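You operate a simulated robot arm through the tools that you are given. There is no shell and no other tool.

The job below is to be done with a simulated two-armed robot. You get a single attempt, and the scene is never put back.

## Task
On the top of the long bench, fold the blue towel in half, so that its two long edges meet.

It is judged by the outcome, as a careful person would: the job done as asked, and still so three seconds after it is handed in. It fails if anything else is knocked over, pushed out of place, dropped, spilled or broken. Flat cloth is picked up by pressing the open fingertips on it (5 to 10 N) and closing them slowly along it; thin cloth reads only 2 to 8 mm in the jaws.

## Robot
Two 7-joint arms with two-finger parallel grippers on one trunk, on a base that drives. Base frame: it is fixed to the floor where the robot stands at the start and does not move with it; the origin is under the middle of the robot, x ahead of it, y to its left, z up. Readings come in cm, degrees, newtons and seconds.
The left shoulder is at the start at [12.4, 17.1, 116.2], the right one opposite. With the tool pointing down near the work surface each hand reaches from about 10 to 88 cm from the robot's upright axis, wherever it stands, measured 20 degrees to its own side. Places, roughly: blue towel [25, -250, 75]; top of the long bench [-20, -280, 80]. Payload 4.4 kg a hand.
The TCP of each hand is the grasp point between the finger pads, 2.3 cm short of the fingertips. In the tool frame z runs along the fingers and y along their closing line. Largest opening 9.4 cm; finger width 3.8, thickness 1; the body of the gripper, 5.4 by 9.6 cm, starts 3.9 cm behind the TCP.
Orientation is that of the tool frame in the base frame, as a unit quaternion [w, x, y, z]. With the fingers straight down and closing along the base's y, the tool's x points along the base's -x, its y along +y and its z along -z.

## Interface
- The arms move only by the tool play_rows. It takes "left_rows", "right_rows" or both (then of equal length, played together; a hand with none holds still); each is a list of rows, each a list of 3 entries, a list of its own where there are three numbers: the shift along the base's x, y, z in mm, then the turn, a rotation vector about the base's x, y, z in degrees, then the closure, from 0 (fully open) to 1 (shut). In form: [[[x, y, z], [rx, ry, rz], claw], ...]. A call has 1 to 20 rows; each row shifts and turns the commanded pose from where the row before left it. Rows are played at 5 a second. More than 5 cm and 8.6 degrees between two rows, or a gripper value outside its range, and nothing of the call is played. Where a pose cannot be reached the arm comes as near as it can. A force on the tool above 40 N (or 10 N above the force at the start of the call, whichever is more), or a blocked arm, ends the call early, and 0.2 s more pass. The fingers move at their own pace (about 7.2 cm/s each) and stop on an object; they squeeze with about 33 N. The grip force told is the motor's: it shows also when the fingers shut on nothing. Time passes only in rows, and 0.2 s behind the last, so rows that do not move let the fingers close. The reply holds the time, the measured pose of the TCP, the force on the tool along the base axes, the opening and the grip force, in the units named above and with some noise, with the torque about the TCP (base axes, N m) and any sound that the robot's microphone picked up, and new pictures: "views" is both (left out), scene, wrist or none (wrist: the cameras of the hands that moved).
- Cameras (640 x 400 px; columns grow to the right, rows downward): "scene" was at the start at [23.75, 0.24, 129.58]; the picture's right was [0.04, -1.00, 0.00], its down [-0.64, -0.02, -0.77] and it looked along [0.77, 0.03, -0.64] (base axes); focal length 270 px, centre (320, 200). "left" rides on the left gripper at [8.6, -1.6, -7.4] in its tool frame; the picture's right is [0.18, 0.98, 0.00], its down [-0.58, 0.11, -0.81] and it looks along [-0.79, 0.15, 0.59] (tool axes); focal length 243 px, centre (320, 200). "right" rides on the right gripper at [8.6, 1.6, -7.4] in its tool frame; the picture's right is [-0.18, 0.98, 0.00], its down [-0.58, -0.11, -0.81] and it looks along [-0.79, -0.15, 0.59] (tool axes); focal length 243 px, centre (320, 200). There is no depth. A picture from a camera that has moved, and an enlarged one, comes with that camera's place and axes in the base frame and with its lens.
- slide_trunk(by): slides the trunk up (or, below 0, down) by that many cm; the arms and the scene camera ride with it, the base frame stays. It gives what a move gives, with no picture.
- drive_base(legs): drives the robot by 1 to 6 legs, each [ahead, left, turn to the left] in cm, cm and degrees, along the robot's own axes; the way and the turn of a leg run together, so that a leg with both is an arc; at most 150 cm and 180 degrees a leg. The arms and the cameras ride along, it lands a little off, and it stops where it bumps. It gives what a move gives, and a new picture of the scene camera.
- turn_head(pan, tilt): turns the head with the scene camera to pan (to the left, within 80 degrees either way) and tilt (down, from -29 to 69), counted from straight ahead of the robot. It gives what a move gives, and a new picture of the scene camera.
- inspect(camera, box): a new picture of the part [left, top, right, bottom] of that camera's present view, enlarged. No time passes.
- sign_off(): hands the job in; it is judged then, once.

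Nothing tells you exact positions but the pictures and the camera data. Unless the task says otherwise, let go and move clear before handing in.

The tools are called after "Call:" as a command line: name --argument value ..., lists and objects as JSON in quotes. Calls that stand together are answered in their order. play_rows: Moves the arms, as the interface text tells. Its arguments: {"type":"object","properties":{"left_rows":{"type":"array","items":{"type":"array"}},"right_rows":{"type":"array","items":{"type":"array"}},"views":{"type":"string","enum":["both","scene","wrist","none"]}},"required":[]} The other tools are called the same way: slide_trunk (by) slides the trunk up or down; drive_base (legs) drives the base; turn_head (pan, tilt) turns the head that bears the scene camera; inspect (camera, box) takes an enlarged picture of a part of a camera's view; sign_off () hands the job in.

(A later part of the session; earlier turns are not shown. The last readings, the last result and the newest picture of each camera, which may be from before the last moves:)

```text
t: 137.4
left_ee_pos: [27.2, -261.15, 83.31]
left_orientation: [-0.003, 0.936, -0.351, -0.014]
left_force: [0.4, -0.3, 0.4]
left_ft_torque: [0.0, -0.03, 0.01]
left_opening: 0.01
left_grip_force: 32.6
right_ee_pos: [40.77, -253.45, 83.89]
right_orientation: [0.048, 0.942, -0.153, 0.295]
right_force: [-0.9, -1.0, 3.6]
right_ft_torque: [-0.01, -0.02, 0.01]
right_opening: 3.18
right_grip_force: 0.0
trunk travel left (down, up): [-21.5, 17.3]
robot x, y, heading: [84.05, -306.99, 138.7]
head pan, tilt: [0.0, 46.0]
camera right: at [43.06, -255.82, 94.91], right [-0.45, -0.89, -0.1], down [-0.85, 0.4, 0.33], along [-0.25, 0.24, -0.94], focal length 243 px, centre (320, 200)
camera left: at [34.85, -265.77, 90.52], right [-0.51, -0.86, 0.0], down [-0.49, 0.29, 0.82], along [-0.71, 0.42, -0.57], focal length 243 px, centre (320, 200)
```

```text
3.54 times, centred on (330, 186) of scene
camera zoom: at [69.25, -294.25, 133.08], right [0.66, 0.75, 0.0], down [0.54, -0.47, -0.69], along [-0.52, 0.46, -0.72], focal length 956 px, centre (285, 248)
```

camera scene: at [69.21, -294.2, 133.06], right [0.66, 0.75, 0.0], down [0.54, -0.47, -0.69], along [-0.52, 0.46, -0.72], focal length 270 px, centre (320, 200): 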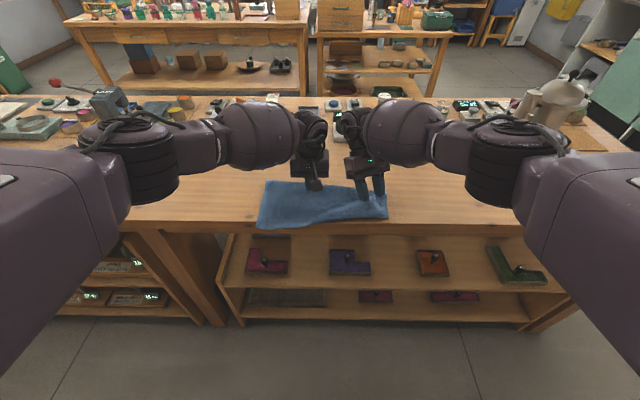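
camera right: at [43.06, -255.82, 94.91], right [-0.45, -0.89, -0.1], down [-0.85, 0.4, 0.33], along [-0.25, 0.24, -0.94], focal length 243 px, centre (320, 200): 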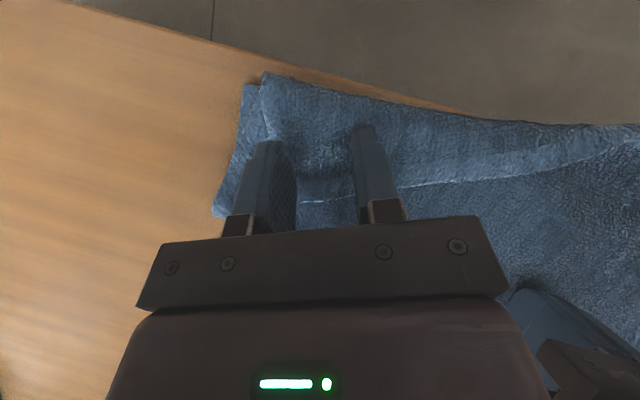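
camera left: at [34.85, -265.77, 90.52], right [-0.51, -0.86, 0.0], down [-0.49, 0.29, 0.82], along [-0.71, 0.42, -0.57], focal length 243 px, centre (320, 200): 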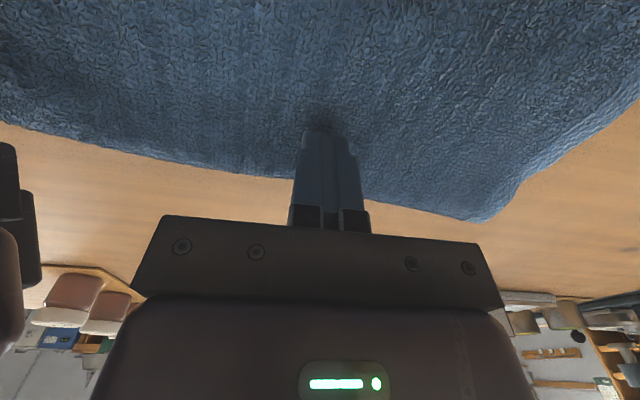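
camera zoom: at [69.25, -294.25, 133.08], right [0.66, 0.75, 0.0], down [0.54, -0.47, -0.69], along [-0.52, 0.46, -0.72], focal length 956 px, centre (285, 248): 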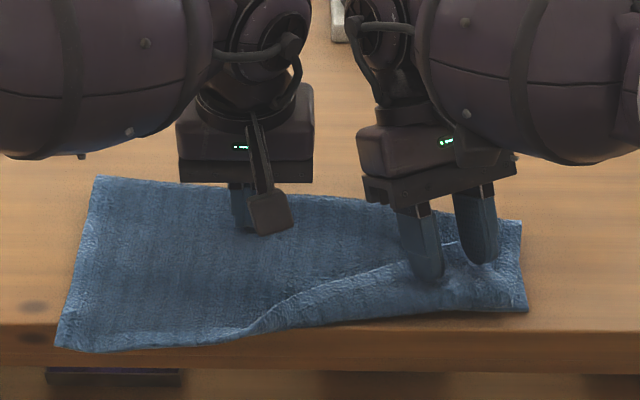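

Both right fingers are on the ear (3.6 N) with its hem between them. Closing slowly.

Call:
play_rows --left_rows '[[[0, 0, -1], [0, 0, 0], 1.0], [[0, 0, -1], [0, 0, 0], 1.0], [[0, 0, 0], [0, 0, 0], 1.0], [[0, 0, 0], [0, 0, 0], 1.0], [[0, 0, 0], [0, 0, 0], 1.0], [[0, 0, 0], [0, 0, 0], 1.0], [[0, 0, 0], [0, 0, 0], 1.0], [[0, 0, 0], [0, 0, 0], 1.0], [[0, 0, 0], [0, 0, 0], 1.0], [[0, 0, 0], [0, 0, 0], 1.0], [[0, 0, 0], [0, 0, 0], 1.0], [[0, 0, 0], [0, 0, 0], 1.0]]' --right_rows '[[[0, 0, 0], [0, 0, 0], 0.69], [[0, 0, 0], [0, 0, 0], 0.72], [[0, 0, 0], [0, 0, 0], 0.75], [[0, 0, 0], [0, 0, 0], 0.78], [[0, 0, 0], [0, 0, 0], 0.81], [[0, 0, 0], [0, 0, 0], 0.84], [[0, 0, 0], [0, 0, 0], 0.87], [[0, 0, 0], [0, 0, 0], 0.9], [[0, 0, 0], [0, 0, 0], 0.94], [[0, 0, 0], [0, 0, 0], 0.97], [[0, 0, 0], [0, 0, 0], 1.0], [[0, 0, 0], [0, 0, 0], 1.0]]' --views "wrist"

Call:
inspect --camera "scene" --box '[240, 130, 420, 243]'

```text
t: 140.0
left_ee_pos: [27.09, -261.04, 82.94]
left_orientation: [-0.003, 0.936, -0.351, -0.013]
left_force: [-0.5, -0.5, 3.1]
left_ft_torque: [-0.02, 0.0, 0.01]
left_opening: 0.0
left_grip_force: 33.1
right_ee_pos: [40.87, -253.57, 83.94]
right_orientation: [0.047, 0.942, -0.152, 0.294]
right_force: [-1.6, -0.5, 2.1]
right_ft_torque: [-0.05, 0.04, 0.02]
right_opening: 0.55
right_grip_force: 32.8
trunk travel left (down, up): [-21.5, 17.3]
robot x, y, heading: [83.98, -306.89, 138.9]
head pan, tilt: [0.0, 46.0]
camera right: at [43.07, -255.83, 94.91], right [-0.45, -0.89, -0.11], down [-0.85, 0.4, 0.33], along [-0.25, 0.24, -0.94], focal length 243 px, centre (320, 200)
camera left: at [34.83, -265.74, 90.32], right [-0.51, -0.86, 0.0], down [-0.49, 0.29, 0.82], along [-0.71, 0.42, -0.57], focal length 243 px, centre (320, 200)
```

right: 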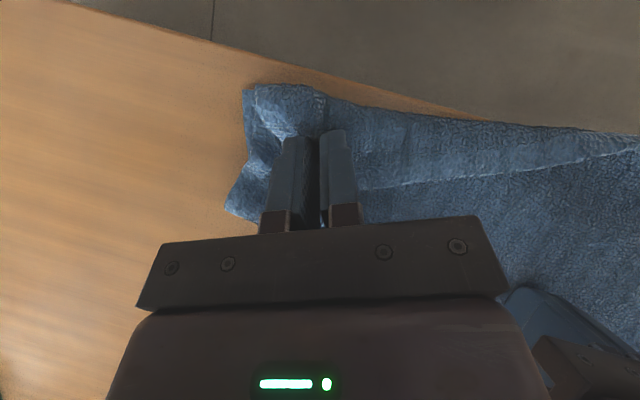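
left: 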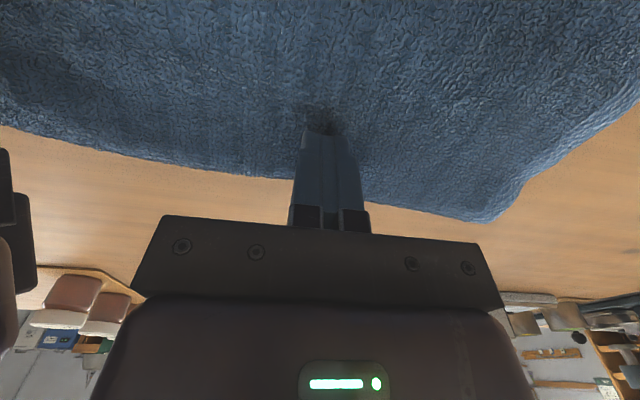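

```text
3.54 times, centred on (330, 186) of scene
camera zoom: at [69.26, -294.27, 133.08], right [0.66, 0.75, 0.0], down [0.54, -0.47, -0.69], along [-0.52, 0.46, -0.72], focal length 956 px, centre (285, 248)
```

zoom: 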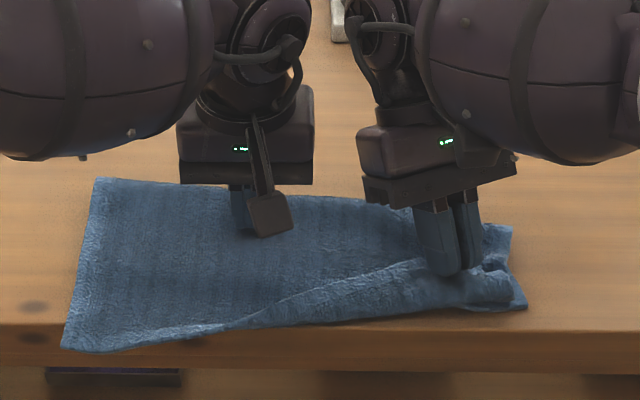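

Gripped 0.55 cm. A small test lift of ~1.5 cm to see which layers follow.

Call:
play_rows --right_rows '[[[0, 0, 5], [0, 0, 0], 1.0], [[1, -1, 6], [0, 0, 0], 1.0], [[1, -1, 6], [0, 0, 0], 1.0]]' --views "wrist"

Call:
inspect --camera "scene" --box '[300, 150, 420, 225]'

```text
t: 140.8
left_ee_pos: [27.25, -261.09, 83.12]
left_orientation: [-0.003, 0.936, -0.351, -0.014]
left_force: [-0.4, -0.9, 3.1]
left_ft_torque: [-0.04, 0.0, 0.02]
left_opening: 0.0
left_grip_force: 33.2
right_ee_pos: [41.0, -253.71, 85.73]
right_orientation: [0.047, 0.942, -0.153, 0.294]
right_force: [-0.8, 0.5, 0.2]
right_ft_torque: [-0.01, 0.02, -0.05]
right_opening: 0.55
right_grip_force: 33.2
trunk travel left (down, up): [-21.5, 17.3]
robot x, y, heading: [84.18, -307.46, 139.0]
head pan, tilt: [0.0, 46.0]
camera right: at [43.29, -256.02, 96.69], right [-0.45, -0.88, -0.11], down [-0.85, 0.4, 0.33], along [-0.25, 0.24, -0.94], focal length 243 px, centre (320, 200)
```

right: 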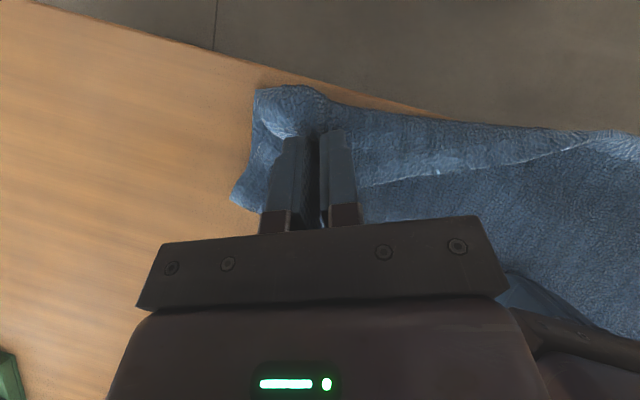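

```text
5.33 times, centred on (360, 188) of scene
camera zoom: at [69.26, -294.25, 133.08], right [0.66, 0.75, 0.0], down [0.54, -0.47, -0.69], along [-0.52, 0.46, -0.72], focal length 1441 px, centre (107, 267)
```

zoom: 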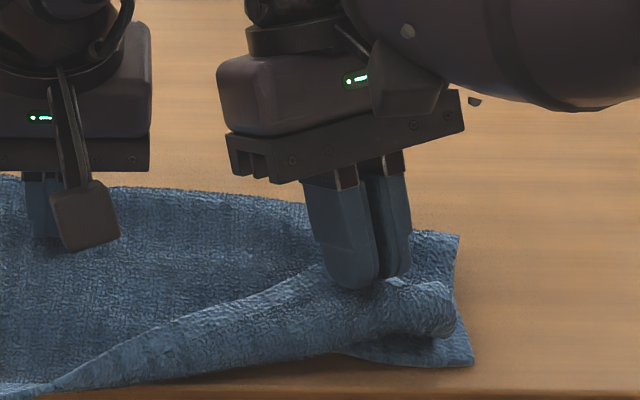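

Only the ear is lifting; the layers below stay. Now I'll roll it over towards me with a low arc, rotating the hand.

Call:
play_rows --right_rows '[[[5.1, -3.5, 5.8], [3.6, 5.29, 0], 1.0], [[6, -4.1, 5.1], [3.6, 5.29, 0], 1.0], [[6.1, -4.2, 3.8], [3.6, 5.29, 0], 1.0], [[7, -4.8, 2.5], [3.6, 5.29, 0], 1.0], [[7.1, -4.8, 1.2], [3.6, 5.29, 0], 1.0], [[7.1, -4.8, 0], [3.6, 5.29, 0], 1.0], [[7, -4.8, -2.4], [3.6, 5.29, 0], 1.0], [[7, -4.8, -3.6], [3.6, 5.29, 0], 1.0]]'

Call:
inspect --camera "scene" --box '[240, 130, 420, 243]'

```text
t: 142.6
left_ee_pos: [27.04, -261.0, 82.97]
left_orientation: [-0.003, 0.936, -0.352, -0.014]
left_force: [3.1, 0.6, 3.7]
left_ft_torque: [-0.03, -0.13, 0.01]
left_opening: 0.0
left_grip_force: 33.0
right_ee_pos: [46.32, -257.27, 86.99]
right_orientation: [-0.132, 0.967, -0.191, -0.109]
right_force: [-4.8, -1.7, -1.7]
right_ft_torque: [-0.07, 0.06, 0.13]
right_opening: 0.48
right_grip_force: 33.1
trunk travel left (down, up): [-21.5, 17.3]
robot x, y, heading: [84.01, -306.58, 139.1]
head pan, tilt: [0.0, 46.0]
camera scene: at [69.26, -294.24, 133.08], right [0.66, 0.75, 0.0], down [0.54, -0.47, -0.69], along [-0.52, 0.46, -0.72], focal length 270 px, centre (320, 200)
camera right: at [54.62, -263.79, 91.34], right [-0.56, -0.81, -0.16], down [-0.35, 0.06, 0.93], along [-0.75, 0.58, -0.32], focal length 243 px, centre (320, 200)
```

scene: 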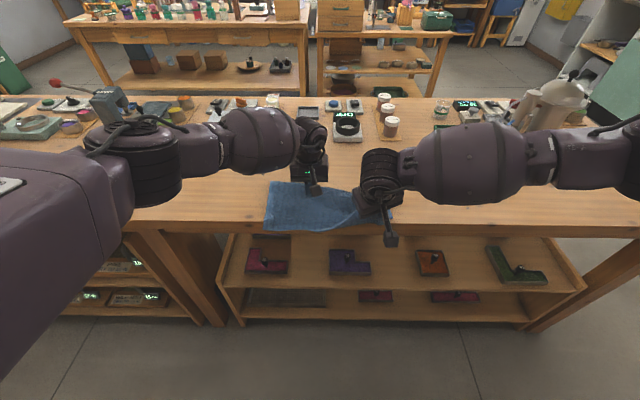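
right: 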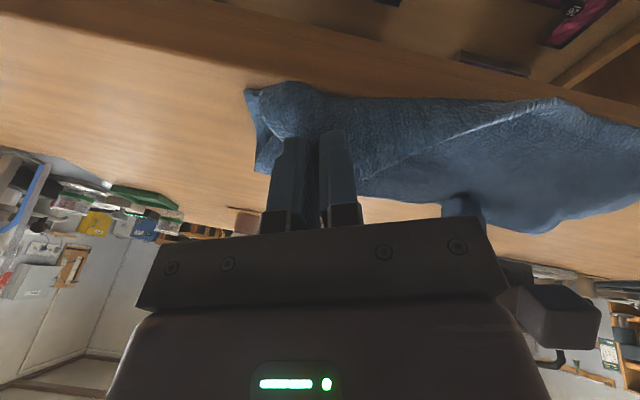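

```text
3.54 times, centred on (330, 186) of scene
camera zoom: at [69.26, -294.24, 133.08], right [0.66, 0.75, 0.0], down [0.54, -0.47, -0.69], along [-0.52, 0.46, -0.72], focal length 956 px, centre (285, 248)
```

zoom: 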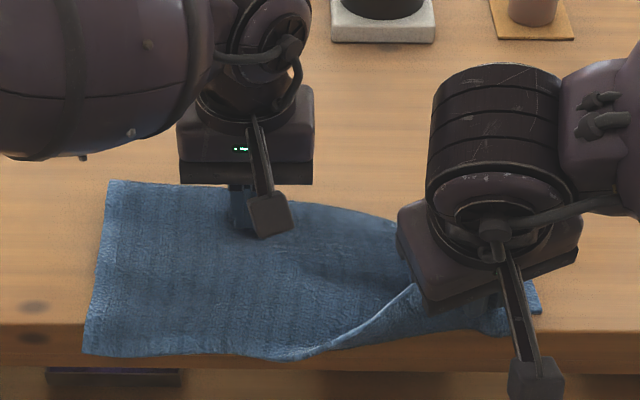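

There's a bit of tension but the ear is coming over. I'll finish the rotation with less pull, lowering it on my side.

Call:
play_rows --right_rows '[[[4.5, -3, -4.9], [3.6, 5.29, 0], 1.0], [[4.5, -3, -7], [3.6, 5.29, 0], 1.0], [[4.5, -3, -7.4], [3.6, 5.29, 0], 1.0], [[4, -3, -7.6], [3.6, 5.29, 0], 1.0], [[0, 0, 0], [0, 0, 0], 1.0]]'

Call:
inspect --camera "scene" --box '[240, 130, 420, 243]'

```text
t: 143.8
left_ee_pos: [27.24, -261.15, 83.09]
left_orientation: [-0.003, 0.936, -0.352, -0.013]
left_force: [4.0, 0.9, 3.1]
left_ft_torque: [0.0, -0.11, 0.0]
left_opening: 0.0
left_grip_force: 33.1
right_ee_pos: [47.96, -258.59, 84.24]
right_orientation: [-0.214, 0.906, -0.198, -0.306]
right_force: [-4.6, -1.8, -0.7]
right_ft_torque: [-0.04, -0.01, 0.16]
right_opening: 0.45
right_grip_force: 33.1
trunk travel left (down, up): [-21.5, 17.3]
robot x, y, heading: [84.34, -307.09, 139.0]
head pan, tilt: [0.0, 46.0]
camera scene: at [69.24, -294.25, 133.08], right [0.66, 0.75, 0.0], down [0.54, -0.47, -0.69], along [-0.52, 0.46, -0.72], focal length 270 px, centre (320, 200)
camera right: at [57.13, -265.57, 83.58], right [-0.62, -0.77, -0.14], down [0.01, -0.19, 0.98], along [-0.79, 0.6, 0.12], focal length 243 px, centre (320, 200)
```

scene: 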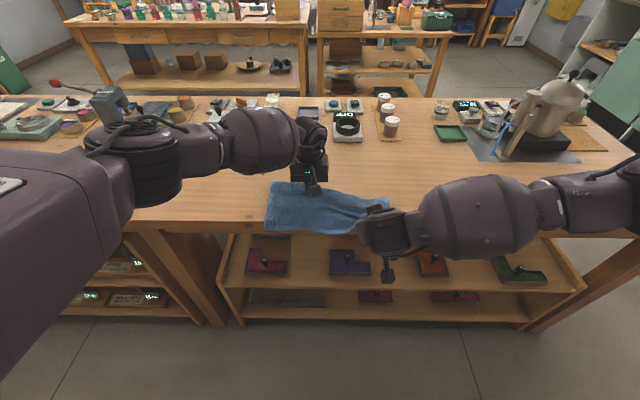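
right: 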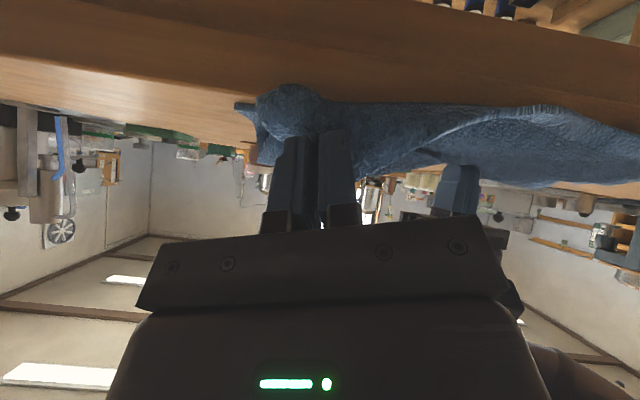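

```text
3.54 times, centred on (330, 186) of scene
camera zoom: at [69.24, -294.25, 133.08], right [0.66, 0.75, 0.0], down [0.54, -0.47, -0.69], along [-0.52, 0.46, -0.72], focal length 956 px, centre (285, 248)
```

zoom: 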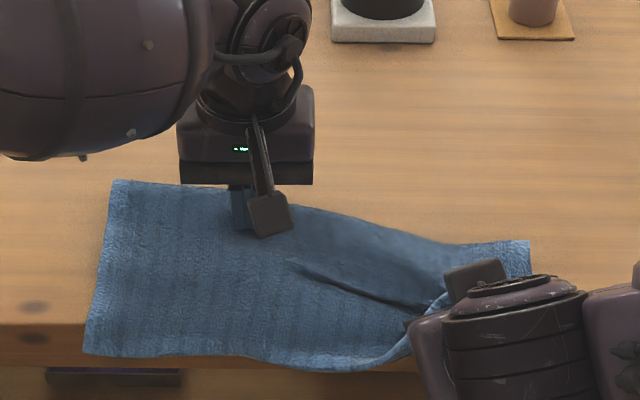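

The arm reaches the full tilt now and the ear has come over. Releasing the right hand gently and withdrawing it towards me.

Call:
play_rows --right_rows '[[[-3, 2, 0], [0, 0, 0], 1.0], [[-3, 2, 0], [0, 0, 0], 0.94], [[0, 0, 0], [0, 0, 0], 0.86], [[0, 0, 0], [0, 0, 0], 0.78], [[0, 0, 0], [0, 0, 0], 0.68], [[0, 0, 0], [0, 0, 0], 0.58], [[5, -3, 6], [0, 0, 0], 0.55], [[8, -6, 10], [0, 0, 0], 0.55], [[8, -6, 15], [0, 0, 0], 0.55], [[15, 10, 20], [0, 0, 0], 0.55], [[20, 23, 20], [0, 0, 0], 0.55], [[20, 23, 10], [0, 0, 0], 0.55]]'

Call:
inspect --camera "scene" --box '[240, 130, 420, 243]'

```text
t: 146.4
left_ee_pos: [27.16, -261.15, 83.13]
left_orientation: [-0.003, 0.936, -0.352, -0.014]
left_force: [-0.5, -0.4, 3.0]
left_ft_torque: [0.01, 0.0, 0.03]
left_opening: 0.01
left_grip_force: 33.0
right_ee_pos: [55.03, -254.0, 92.17]
right_orientation: [-0.214, 0.906, -0.198, -0.306]
right_force: [-0.3, 0.6, -0.1]
right_ft_torque: [0.0, 0.05, 0.03]
right_opening: 4.2
right_grip_force: 0.0
trunk travel left (down, up): [-21.5, 17.3]
robot x, y, heading: [84.09, -307.18, 138.8]
head pan, tilt: [0.0, 46.0]
camera scene: at [69.31, -294.23, 133.08], right [0.66, 0.75, 0.0], down [0.54, -0.47, -0.69], along [-0.52, 0.46, -0.72], focal length 270 px, centre (320, 200)
camera right: at [64.16, -261.06, 91.62], right [-0.62, -0.77, -0.14], down [0.01, -0.19, 0.98], along [-0.79, 0.6, 0.12], focal length 243 px, centre (320, 200)
```

scene: 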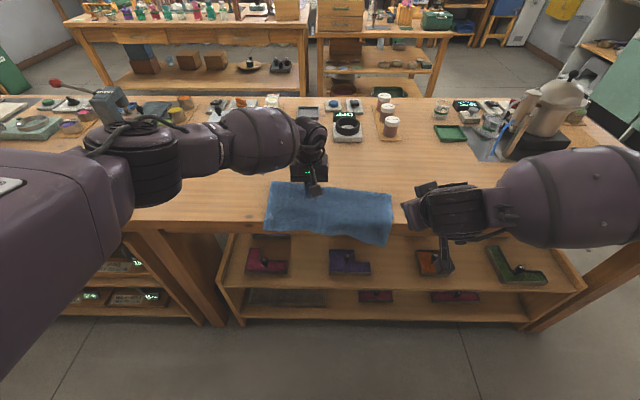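
right: 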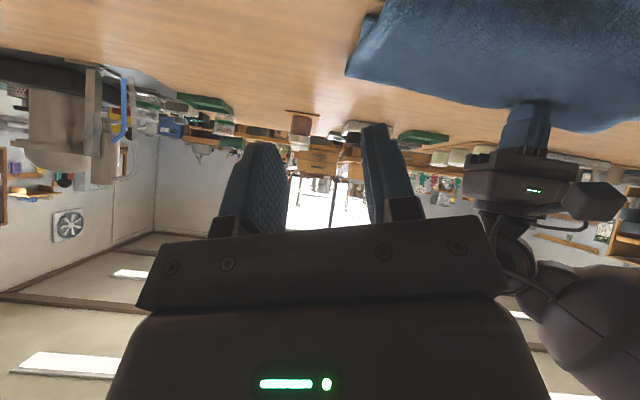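

```text
3.54 times, centred on (330, 186) of scene
camera zoom: at [69.31, -294.23, 133.08], right [0.66, 0.75, 0.0], down [0.54, -0.47, -0.69], along [-0.52, 0.46, -0.72], focal length 956 px, centre (285, 248)
```

zoom: 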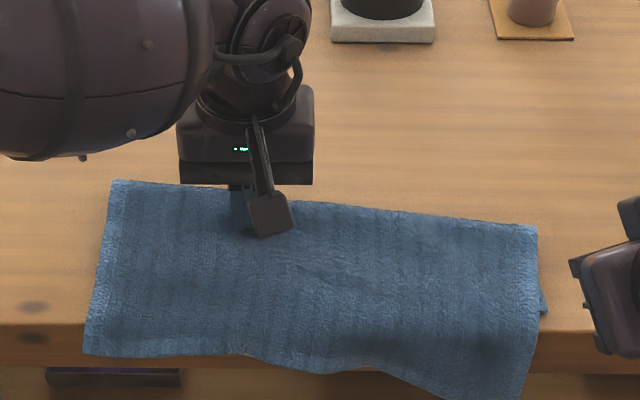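

The ear is completely unrolled; the towel is now a clean two-layer fold, but the upper layer overshoots and hangs over the front edge, so the fold line must move away from me. I'll bring the right hand back to vertical over the cloth near the fold.

Call:
play_rows --right_rows '[[[0, 0, 10], [-4.8, -7.05, 0], 1.0], [[0, 0, 10], [-4.8, -7.05, 0], 1.0], [[0, 0, 0], [-4.8, -7.05, 0], 1.0], [[0, 0, 0], [-4.8, -7.05, 0], 1.0], [[-12.2, 2.1, 0], [-4.8, -7.05, 0], 1.0], [[-12.2, 2.1, 0], [-4.8, -7.05, 0], 1.0], [[-12.2, 2.1, 0], [-4.8, -7.05, 0], 1.0], [[-12.2, 2.1, 0], [-4.8, -7.05, 0], 1.0], [[-12.2, 2.1, 0], [-4.8, -7.05, 0], 1.0], [[-12.2, 2.1, 0], [2.21, 6.64, 0], 1.0], [[-12.2, 2.1, 0], [2.21, 6.64, 0], 1.0], [[-12.2, 2.1, 0], [2.21, 6.64, 0], 1.0], [[-12.2, 2.1, 0], [2.21, 6.64, 0], 1.0], [[-12.2, 2.1, 0], [2.21, 6.64, 0], 1.0], [[-12.2, 2.1, 0], [0, 0, -7.6], 1.0], [[-12.2, 2.1, 0], [0, 0, -7.6], 1.0], [[0, 0, 0], [0, 0, -7.6], 1.0]]'

Call:
inspect --camera "scene" --box '[240, 130, 420, 243]'

```text
t: 150.0
left_ee_pos: [27.1, -261.09, 83.0]
left_orientation: [-0.004, 0.936, -0.352, -0.014]
left_force: [0.1, 0.5, 3.4]
left_ft_torque: [-0.03, -0.01, -0.01]
left_opening: 0.0
left_grip_force: 33.1
right_ee_pos: [40.36, -251.43, 94.26]
right_orientation: [-0.001, 0.936, -0.353, -0.003]
right_force: [0.2, -0.1, 0.0]
right_ft_torque: [0.01, -0.01, -0.02]
right_opening: 0.0
right_grip_force: 33.5
trunk travel left (down, up): [-21.5, 17.3]
robot x, y, heading: [83.66, -307.03, 139.1]
head pan, tilt: [0.0, 46.0]
camera scene: at [69.25, -294.24, 133.08], right [0.66, 0.75, 0.0], down [0.54, -0.47, -0.69], along [-0.52, 0.46, -0.72], focal length 270 px, centre (320, 200)
camera right: at [45.89, -258.32, 101.68], right [-0.79, -0.62, 0.0], down [-0.36, 0.46, 0.81], along [-0.5, 0.64, -0.59], focal length 243 px, centre (320, 200)
```

scene: 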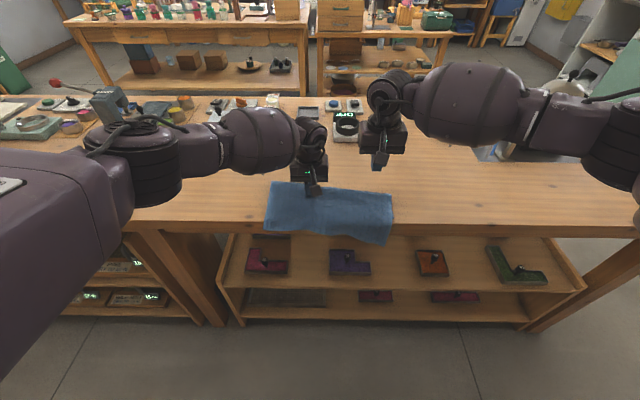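
right: 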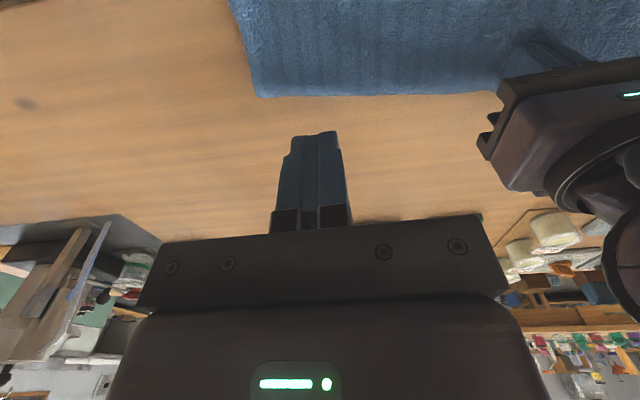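

```text
3.54 times, centred on (330, 186) of scene
camera zoom: at [69.25, -294.24, 133.08], right [0.66, 0.75, 0.0], down [0.54, -0.47, -0.69], along [-0.52, 0.46, -0.72], focal length 956 px, centre (285, 248)
```

zoom: 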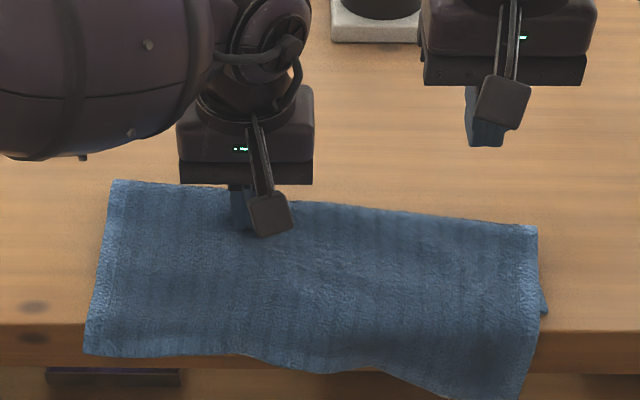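

Now I'll press both closed hands on the top layer just my side of the fold line, ready to draw the cloth away from me.

Call:
play_rows --left_rows '[[[0, 0, 12], [0, 0, 0], 1.0], [[-13, -11.3, 0], [0, 0, 0], 1.0], [[-13, -11.3, 0], [0, 0, 0], 1.0], [[-13, -11.4, 0], [0, 0, 0], 1.0], [[0, 0, -8], [0, 0, 0], 1.0], [[0, 0, -4], [0, 0, 0], 1.0], [[0, 0, -1], [0, 0, 0], 1.0], [[0, 0, -1], [0, 0, 0], 1.0]]' --right_rows '[[[0, 0, -25], [0, 0, 0], 1.0], [[0, 0, -25], [0, 0, 0], 1.0], [[0, 0, -25], [0, 0, 0], 1.0], [[0, 0, -15], [0, 0, 0], 1.0], [[0, 0, -12], [0, 0, 0], 1.0], [[0, 0, -8], [0, 0, 0], 1.0], [[0, 0, -2], [0, 0, 0], 1.0], [[0, 0, -1], [0, 0, 0], 1.0]]' --views "none"

```text
t: 151.8
left_ee_pos: [23.24, -264.54, 82.94]
left_orientation: [-0.004, 0.936, -0.352, -0.015]
left_force: [-0.7, -0.5, 3.6]
left_ft_torque: [-0.03, 0.0, -0.02]
left_opening: 0.0
left_grip_force: 33.1
right_ee_pos: [40.36, -251.41, 83.21]
right_orientation: [-0.001, 0.936, -0.351, -0.003]
right_force: [0.0, 0.7, 2.0]
right_ft_torque: [0.02, 0.02, 0.02]
right_opening: 0.0
right_grip_force: 33.0
trunk travel left (down, up): [-21.5, 17.3]
robot x, y, heading: [84.06, -307.4, 138.9]
head pan, tilt: [0.0, 46.0]
```

Light contact on both (3.6 N and 2 N). Pressing a little more, then dragging forward.

Call:
play_rows --left_rows '[[[0, 0, -1.5], [0, 0, 0], 1.0], [[0, 0, 0], [0, 0, 0], 1.0], [[-3.8, 3.3, 0], [0, 0, 0], 1.0], [[-3.8, 3.3, 0], [0, 0, 0], 1.0], [[-3.8, 3.3, 0], [0, 0, 0], 1.0], [[-3.8, 3.3, 0], [0, 0, 0], 1.0], [[-3.8, 3.3, 0], [0, 0, 0], 1.0], [[-3.8, 3.3, 0], [0, 0, 0], 1.0]]' --right_rows '[[[0, 0, -2], [0, 0, 0], 1.0], [[0, 0, 0], [0, 0, 0], 1.0], [[-5.6, 5, 0], [0, 0, 0], 1.0], [[-5.6, 5, 0], [0, 0, 0], 1.0], [[-5.6, 5, 0], [0, 0, 0], 1.0], [[-5.6, 5, 0], [0, 0, 0], 1.0], [[-5.6, 5, 0], [0, 0, 0], 1.0], [[-5.6, 5, 0], [0, 0, 0], 1.0]]' --views "scene"

Call:
inspect --camera "scene" --box '[240, 130, 420, 243]'

```text
t: 153.6
left_ee_pos: [21.14, -262.57, 82.91]
left_orientation: [-0.004, 0.936, -0.351, -0.014]
left_force: [2.6, -3.1, 12.9]
left_ft_torque: [-0.11, -0.09, 0.02]
left_opening: 0.0
left_grip_force: 33.1
right_ee_pos: [36.94, -248.48, 82.88]
right_orientation: [-0.001, 0.936, -0.351, -0.003]
right_force: [1.8, -1.6, 5.4]
right_ft_torque: [-0.05, -0.03, -0.01]
right_opening: 0.0
right_grip_force: 32.6
trunk travel left (down, up): [-21.5, 17.3]
robot x, y, heading: [84.1, -307.11, 139.0]
head pan, tilt: [0.0, 46.0]
camera scene: at [69.4, -294.38, 133.11], right [0.66, 0.75, 0.0], down [0.54, -0.47, -0.7], along [-0.52, 0.46, -0.72], focal length 270 px, centre (320, 200)
```

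scene: 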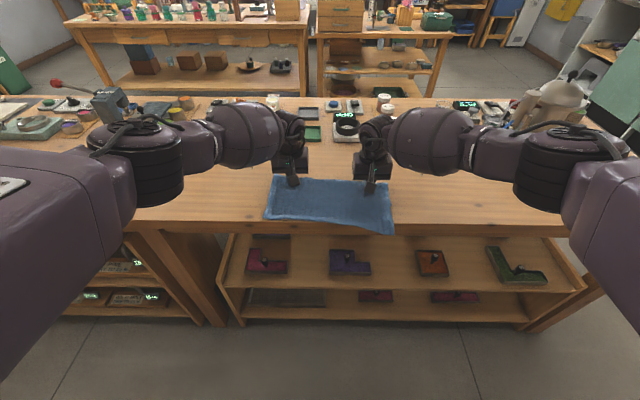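

```text
3.54 times, centred on (330, 186) of scene
camera zoom: at [69.4, -294.38, 133.11], right [0.66, 0.75, 0.0], down [0.54, -0.47, -0.7], along [-0.52, 0.46, -0.72], focal length 956 px, centre (285, 248)
```

zoom: 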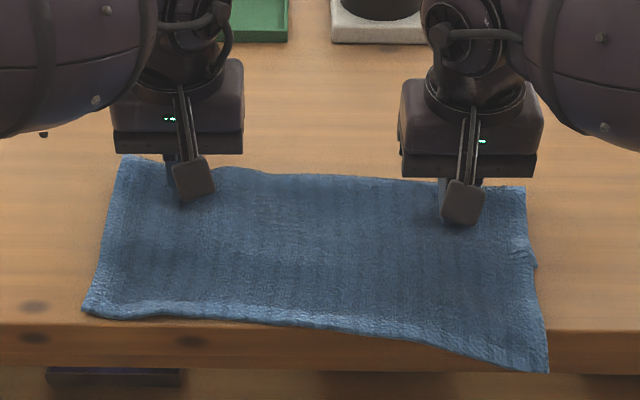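

Dragging slides the whole towel neatly, bringing the overhang back onto the bench. I'll keep going, drawing the right side further to square it up.

Call:
play_rows --left_rows '[[[-2, 1.7, 1], [0, 0, 0], 1.0], [[-2, 1.7, 0], [0, 0, 0], 1.0], [[-2, 1.7, 0], [0, 0, 0], 1.0], [[-2, 1.7, 0], [0, 0, 0], 1.0], [[-2, 1.7, 0], [0, 0, 0], 1.0], [[-2, 1.7, 0], [0, 0, 0], 1.0], [[-2, 1.7, 0], [0, 0, 0], 1.0], [[-2, 1.7, 0], [0, 0, 0], 1.0], [[-2, 1.7, 0], [0, 0, 0], 1.0], [[-2, 1.7, 0], [0, 0, 0], 1.0]]' --right_rows '[[[-4.9, 4.3, -1], [0, 0, 0], 1.0], [[-4.9, 4.3, 0], [0, 0, 0], 1.0], [[-4.9, 4.3, 0], [0, 0, 0], 1.0], [[-4.9, 4.3, 0], [0, 0, 0], 1.0], [[-4.9, 4.3, 0], [0, 0, 0], 1.0], [[-4.9, 4.3, 0], [0, 0, 0], 1.0], [[-4.9, 4.3, 0], [0, 0, 0], 1.0], [[-4.9, 4.3, 0], [0, 0, 0], 1.0], [[-4.9, 4.3, 0], [0, 0, 0], 1.0], [[-4.9, 4.3, 0], [0, 0, 0], 1.0]]' --views "scene"

Call:
inspect --camera "scene" --box '[240, 120, 420, 233]'

```text
t: 155.8
left_ee_pos: [19.24, -261.11, 82.83]
left_orientation: [-0.003, 0.936, -0.352, -0.014]
left_force: [3.2, -1.1, 9.6]
left_ft_torque: [-0.06, -0.09, 0.02]
left_opening: 0.01
left_grip_force: 33.2
left hand out of reach, approached as far as the arm can: row 10
right_ee_pos: [32.52, -244.75, 82.93]
right_orientation: [-0.002, 0.936, -0.352, -0.003]
right_force: [1.0, -1.2, 5.7]
right_ft_torque: [-0.01, -0.03, 0.01]
right_opening: 0.03
right_grip_force: 33.6
right hand out of reach, approached as far as the arm can: row 10
trunk travel left (down, up): [-21.5, 17.3]
robot x, y, heading: [84.07, -307.05, 138.7]
head pan, tilt: [0.0, 46.0]
camera scene: at [69.35, -294.36, 133.09], right [0.66, 0.75, 0.0], down [0.54, -0.47, -0.7], along [-0.52, 0.46, -0.72], focal length 270 px, centre (320, 200)
```

scene: 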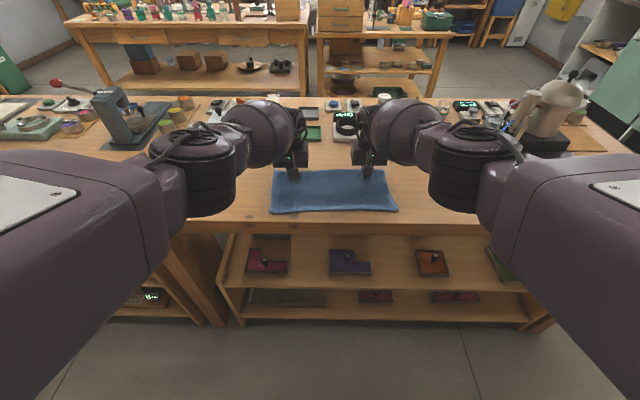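

```text
3.54 times, centred on (330, 176) of scene
camera zoom: at [69.35, -294.36, 133.09], right [0.66, 0.75, 0.0], down [0.54, -0.47, -0.7], along [-0.52, 0.46, -0.72], focal length 956 px, centre (285, 283)
```

zoom: 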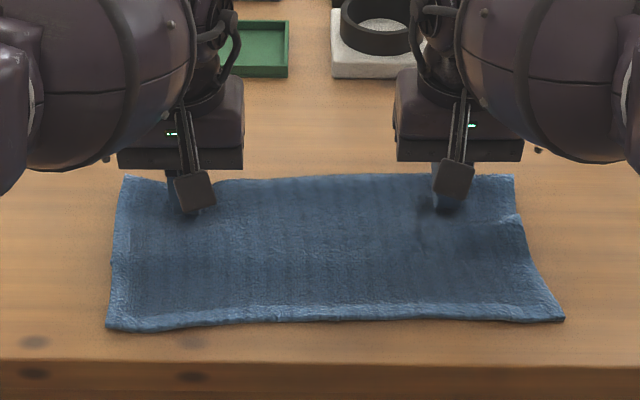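

The towel is now square and fully on the bench: fold line at fw 62.7, upper hem at ~47, so the upper layer overshoots the lower by ~5 cm. Next I'll raise and retract the hands, move the base 10 cm closer, then lift the upper hem and re-lay it further forward.

Call:
play_rows --left_rows '[[[0, 0, 25], [0, 0, 0], 1.0], [[0, 0, 30], [0, 0, 0], 1.0], [[20, -20, 30], [0, 0, 0], 0.64], [[30, -28, 10], [0, 0, 0], 0.64], [[30, -28, 0], [0, 0, 0], 0.64], [[10, -30, 0], [0, 0, 0], 0.64]]' --right_rows '[[[0, 0, 25], [0, 0, 0], 1.0], [[0, 0, 30], [0, 0, 0], 1.0], [[20, -20, 30], [0, 0, 0], 0.64], [[30, -28, 10], [0, 0, 0], 0.64], [[30, -28, 0], [0, 0, 0], 0.64], [[25, 5, 0], [0, 0, 0], 0.64]]' --views "none"

Call:
drive_base --legs '[[10, 0, 0]]'

Call:
turn_head --pan 0 --tilt 50

Call:
inspect --camera "scene" --box '[240, 120, 420, 233]'

```text
t: 157.2
left_ee_pos: [28.24, -271.72, 92.42]
left_orientation: [-0.003, 0.936, -0.352, -0.013]
left_force: [0.5, 0.4, -0.4]
left_ft_torque: [-0.01, 0.01, -0.01]
left_opening: 3.39
left_grip_force: 0.1
right_ee_pos: [43.19, -251.81, 92.55]
right_orientation: [-0.001, 0.936, -0.352, -0.003]
right_force: [-0.3, -0.6, -0.2]
right_ft_torque: [-0.02, 0.0, -0.01]
right_opening: 3.37
right_grip_force: 0.0
trunk travel left (down, up): [-21.5, 17.3]
robot x, y, heading: [84.08, -307.3, 138.9]
head pan, tilt: [0.0, 46.0]
```

```text
t: 158.3
left_ee_pos: [20.61, -265.32, 92.34]
left_orientation: [-0.004, 0.936, -0.352, -0.013]
left_force: [-0.7, 0.6, 1.2]
left_ft_torque: [-0.04, 0.01, -0.04]
left_opening: 3.4
left_grip_force: 0.0
right_ee_pos: [35.64, -245.24, 92.49]
right_orientation: [-0.001, 0.936, -0.352, -0.002]
right_force: [-1.0, -0.1, 0.0]
right_ft_torque: [-0.02, 0.03, 0.0]
right_opening: 3.39
right_grip_force: 0.1
trunk travel left (down, up): [-21.5, 17.3]
robot x, y, heading: [76.91, -300.47, 139.1]
head pan, tilt: [0.0, 46.0]
camera scene: at [61.73, -287.71, 133.06], right [0.66, 0.75, 0.0], down [0.54, -0.47, -0.69], along [-0.52, 0.46, -0.72], focal length 270 px, centre (320, 200)
```

scene: 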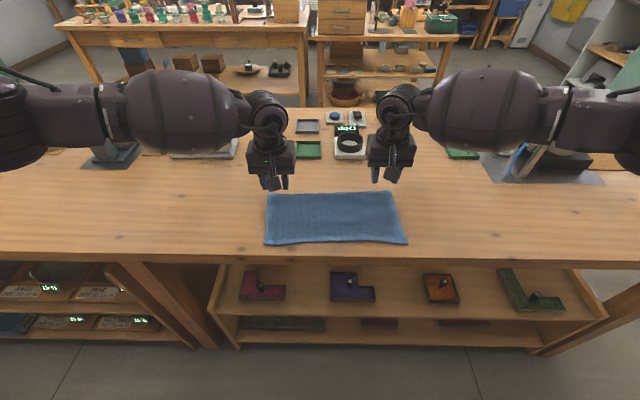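

```text
t: 158.9
left_ee_pos: [20.66, -265.21, 92.16]
left_orientation: [-0.003, 0.936, -0.352, -0.013]
left_force: [0.3, 0.0, -0.8]
left_ft_torque: [-0.01, 0.01, 0.0]
left_opening: 3.4
left_grip_force: 0.1
right_ee_pos: [35.69, -245.18, 92.41]
right_orientation: [-0.001, 0.936, -0.351, -0.002]
right_force: [0.0, -0.6, -0.4]
right_ft_torque: [0.02, -0.01, -0.01]
right_opening: 3.37
right_grip_force: 0.1
trunk travel left (down, up): [-21.5, 17.3]
robot x, y, heading: [76.48, -300.65, 139.1]
head pan, tilt: [0.0, 50.0]
camera scene: at [62.07, -288.01, 132.52], right [0.66, 0.75, 0.0], down [0.58, -0.5, -0.64], along [-0.49, 0.42, -0.77], focal length 270 px, centre (320, 200)
```

scene: 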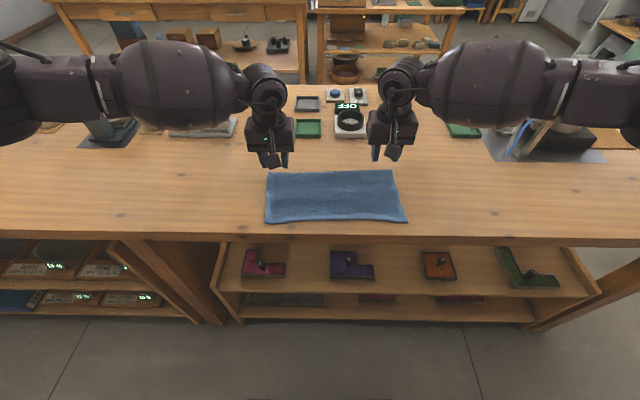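

```text
3.54 times, centred on (330, 176) of scene
camera zoom: at [62.07, -288.01, 132.52], right [0.66, 0.75, 0.0], down [0.58, -0.5, -0.64], along [-0.49, 0.42, -0.77], focal length 956 px, centre (285, 283)
```

zoom: 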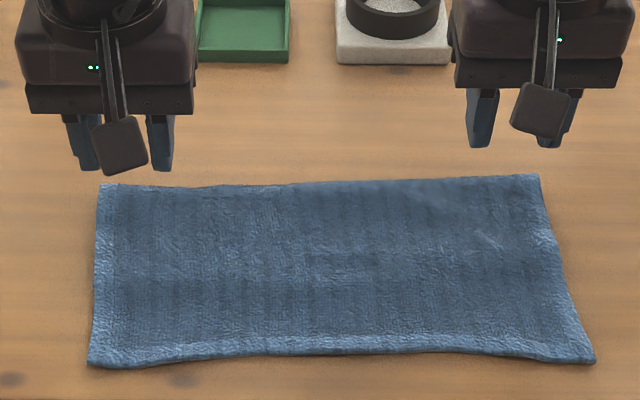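

The towel is neat: fold line at fw ~53.5, upper hem at ~37.3. I'll bring both hands down onto the near hem corners (single layer on the bench there) to pinch them.

Call:
play_rows --left_rows '[[[10.8, -10.4, -10], [0, 0, 0], 0.64], [[10.8, -10.4, -10], [0, 0, 0], 0.64], [[10.8, -10.4, -10], [0, 0, 0], 0.64], [[10.8, -10.4, -10], [0, 0, 0], 0.64], [[10.8, -10.4, -10], [0, 0, 0], 0.64], [[0, 0, -12], [0, 0, 0], 0.64], [[0, 0, -12], [0, 0, 0], 0.64], [[0, 0, -12], [0, 0, 0], 0.64]]' --right_rows '[[[17.3, -7.8, -10], [0, 0, 0], 0.64], [[17.3, -7.8, -10], [0, 0, 0], 0.64], [[17.3, -7.8, -10], [0, 0, 0], 0.64], [[17.3, -7.8, -10], [0, 0, 0], 0.64], [[17.3, -7.8, -10], [0, 0, 0], 0.64], [[0, 0, -12], [0, 0, 0], 0.64], [[0, 0, -12], [0, 0, 0], 0.64], [[0, 0, -14], [0, 0, 0], 0.64]]'

Call:
inspect --camera "scene" --box '[240, 130, 420, 243]'

```text
t: 160.8
left_ee_pos: [26.08, -270.55, 83.54]
left_orientation: [-0.004, 0.936, -0.352, -0.013]
left_force: [-0.5, -0.5, -0.2]
left_ft_torque: [0.01, 0.01, 0.02]
left_opening: 3.4
left_grip_force: 0.1
right_ee_pos: [44.37, -249.24, 83.74]
right_orientation: [-0.001, 0.937, -0.35, -0.002]
right_force: [0.2, 0.3, -0.7]
right_ft_torque: [0.01, 0.02, -0.02]
right_opening: 3.37
right_grip_force: 0.1
trunk travel left (down, up): [-21.5, 17.3]
robot x, y, heading: [77.0, -301.09, 138.9]
head pan, tilt: [0.0, 50.0]
camera scene: at [62.02, -287.97, 132.5], right [0.66, 0.75, 0.0], down [0.58, -0.5, -0.64], along [-0.48, 0.42, -0.77], focal length 270 px, centre (320, 200)
camera right: at [49.86, -256.01, 91.11], right [-0.79, -0.62, 0.0], down [-0.36, 0.46, 0.81], along [-0.5, 0.64, -0.59], focal length 243 px, centre (320, 200)
camera left: at [33.87, -275.21, 90.76], right [-0.51, -0.86, 0.0], down [-0.49, 0.29, 0.82], along [-0.71, 0.42, -0.57], focal length 243 px, centre (320, 200)
```

scene: 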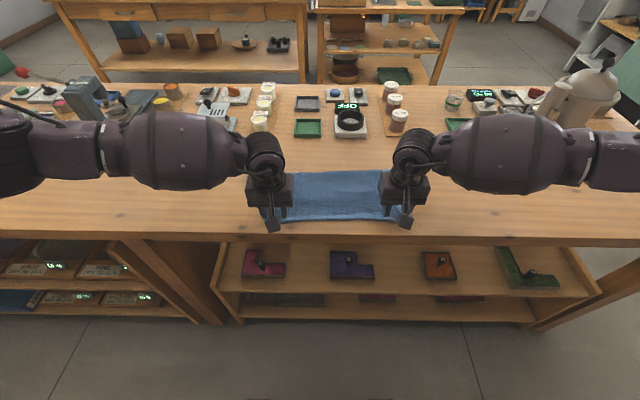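
right: 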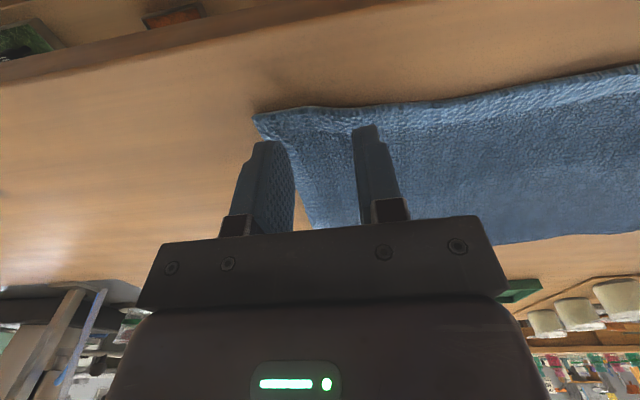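
left: 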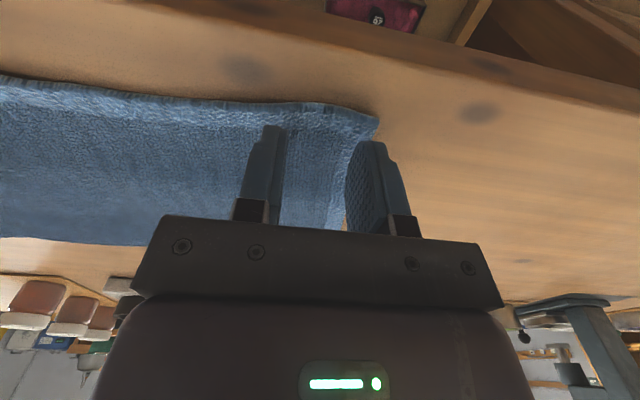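

```text
3.54 times, centred on (330, 186) of scene
camera zoom: at [62.02, -287.97, 132.5], right [0.66, 0.75, 0.0], down [0.58, -0.5, -0.64], along [-0.48, 0.42, -0.77], focal length 956 px, centre (285, 248)
```

zoom: 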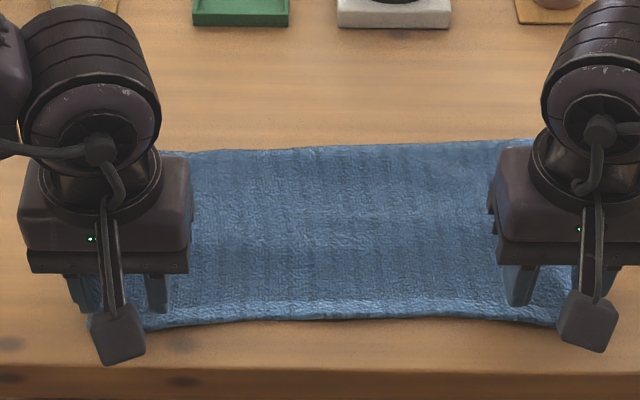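

Both outer fingers are at the side edges, so I'll shift each hand 1.2 cm inward and lower to light contact.

Call:
play_rows --left_rows '[[[4, 4.5, 0], [0, 0, 0], 0.64], [[4, 4.6, 0], [0, 0, 0], 0.64], [[0, 0, -5], [0, 0, 0], 0.64], [[0, 0, -3], [0, 0, 0], 0.64], [[0, 0, -2], [0, 0, 0], 0.64], [[0, 0, 0], [0, 0, 0], 0.64]]' --right_rows '[[[-4, -4.5, 0], [0, 0, 0], 0.64], [[-4, -4.6, 0], [0, 0, 0], 0.64], [[0, 0, -6], [0, 0, 0], 0.64], [[0, 0, -4], [0, 0, 0], 0.64], [[0, 0, -2], [0, 0, 0], 0.64], [[0, 0, 0], [0, 0, 0], 0.64]]' --views "wrist"

```text
t: 162.2
left_ee_pos: [27.08, -269.62, 82.72]
left_orientation: [-0.004, 0.936, -0.352, -0.014]
left_force: [-1.1, 0.7, 2.7]
left_ft_torque: [0.03, -0.01, -0.03]
left_opening: 3.37
left_grip_force: 0.0
right_ee_pos: [43.49, -250.21, 82.63]
right_orientation: [-0.001, 0.937, -0.351, -0.004]
right_force: [1.9, -2.4, 7.1]
right_ft_torque: [-0.01, -0.01, 0.03]
right_opening: 3.37
right_grip_force: 0.1
trunk travel left (down, up): [-21.5, 17.3]
robot x, y, heading: [76.38, -300.8, 139.0]
head pan, tilt: [0.0, 50.0]
camera right: at [49.11, -256.93, 90.01], right [-0.79, -0.62, 0.0], down [-0.36, 0.46, 0.81], along [-0.5, 0.64, -0.59], focal length 243 px, centre (320, 200)
camera left: at [34.71, -274.24, 90.0], right [-0.51, -0.86, 0.0], down [-0.49, 0.29, 0.82], along [-0.71, 0.42, -0.57], focal length 243 px, centre (320, 200)
```

right: 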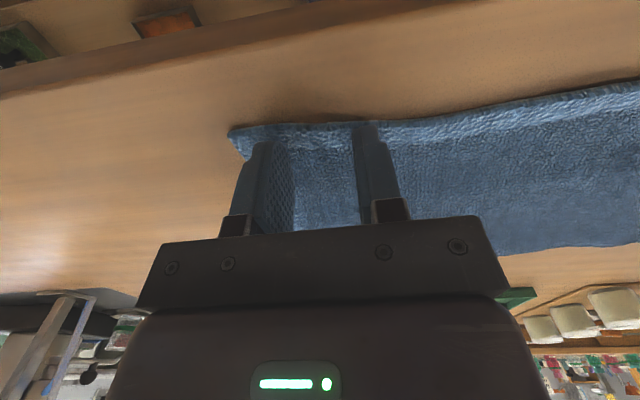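
left: 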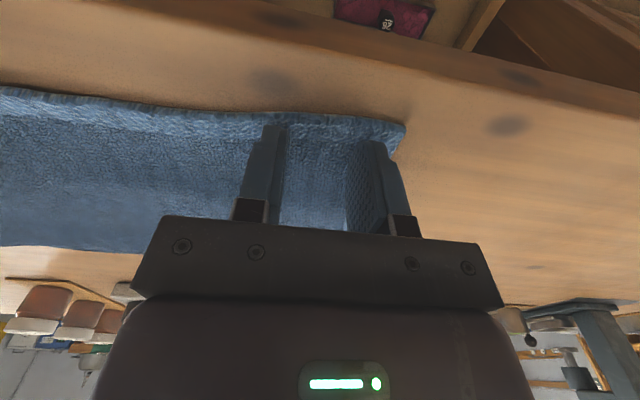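

Good contact on both hem corners. Pressing the left a touch more and closing slowly.

Call:
play_rows --left_rows '[[[0, 0, -1], [0, 0, 0], 0.66], [[0, 0, 0], [0, 0, 0], 0.69], [[0, 0, 0], [0, 0, 0], 0.72], [[0, 0, 0], [0, 0, 0], 0.75], [[0, 0, 0], [0, 0, 0], 0.78]]' --right_rows '[[[0, 0, 0], [0, 0, 0], 0.66], [[0, 0, 0], [0, 0, 0], 0.69], [[0, 0, 0], [0, 0, 0], 0.72], [[0, 0, 0], [0, 0, 0], 0.75], [[0, 0, 0], [0, 0, 0], 0.78]]' --views "wrist"

```text
t: 163.3
left_ee_pos: [27.04, -269.51, 82.65]
left_orientation: [-0.004, 0.936, -0.352, -0.015]
left_force: [0.9, 2.4, 8.7]
left_ft_torque: [-0.01, -0.02, -0.01]
left_opening: 2.04
left_grip_force: 0.1
right_ee_pos: [43.73, -250.07, 82.7]
right_orientation: [-0.001, 0.936, -0.351, -0.004]
right_force: [-1.3, -1.3, 9.7]
right_ft_torque: [-0.01, 0.05, 0.0]
right_opening: 2.09
right_grip_force: 0.0
trunk travel left (down, up): [-21.5, 17.3]
robot x, y, heading: [76.75, -300.67, 138.8]
head pan, tilt: [0.0, 50.0]
camera right: at [49.13, -256.94, 89.99], right [-0.79, -0.62, 0.0], down [-0.36, 0.46, 0.81], along [-0.5, 0.64, -0.59], focal length 243 px, centre (320, 200)
camera left: at [34.75, -274.23, 89.9], right [-0.51, -0.86, 0.0], down [-0.49, 0.29, 0.82], along [-0.71, 0.42, -0.57], focal length 243 px, centre (320, 200)
```

right: 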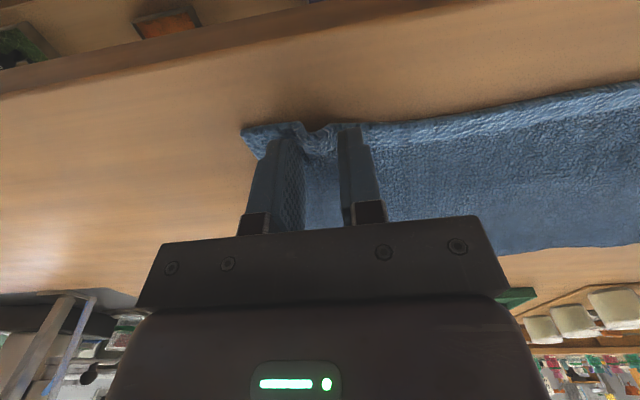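
left: 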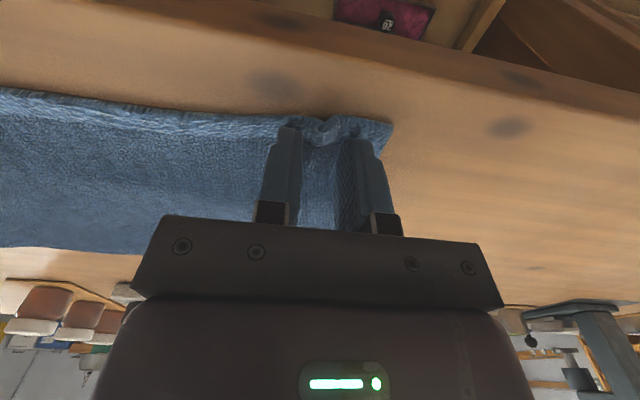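

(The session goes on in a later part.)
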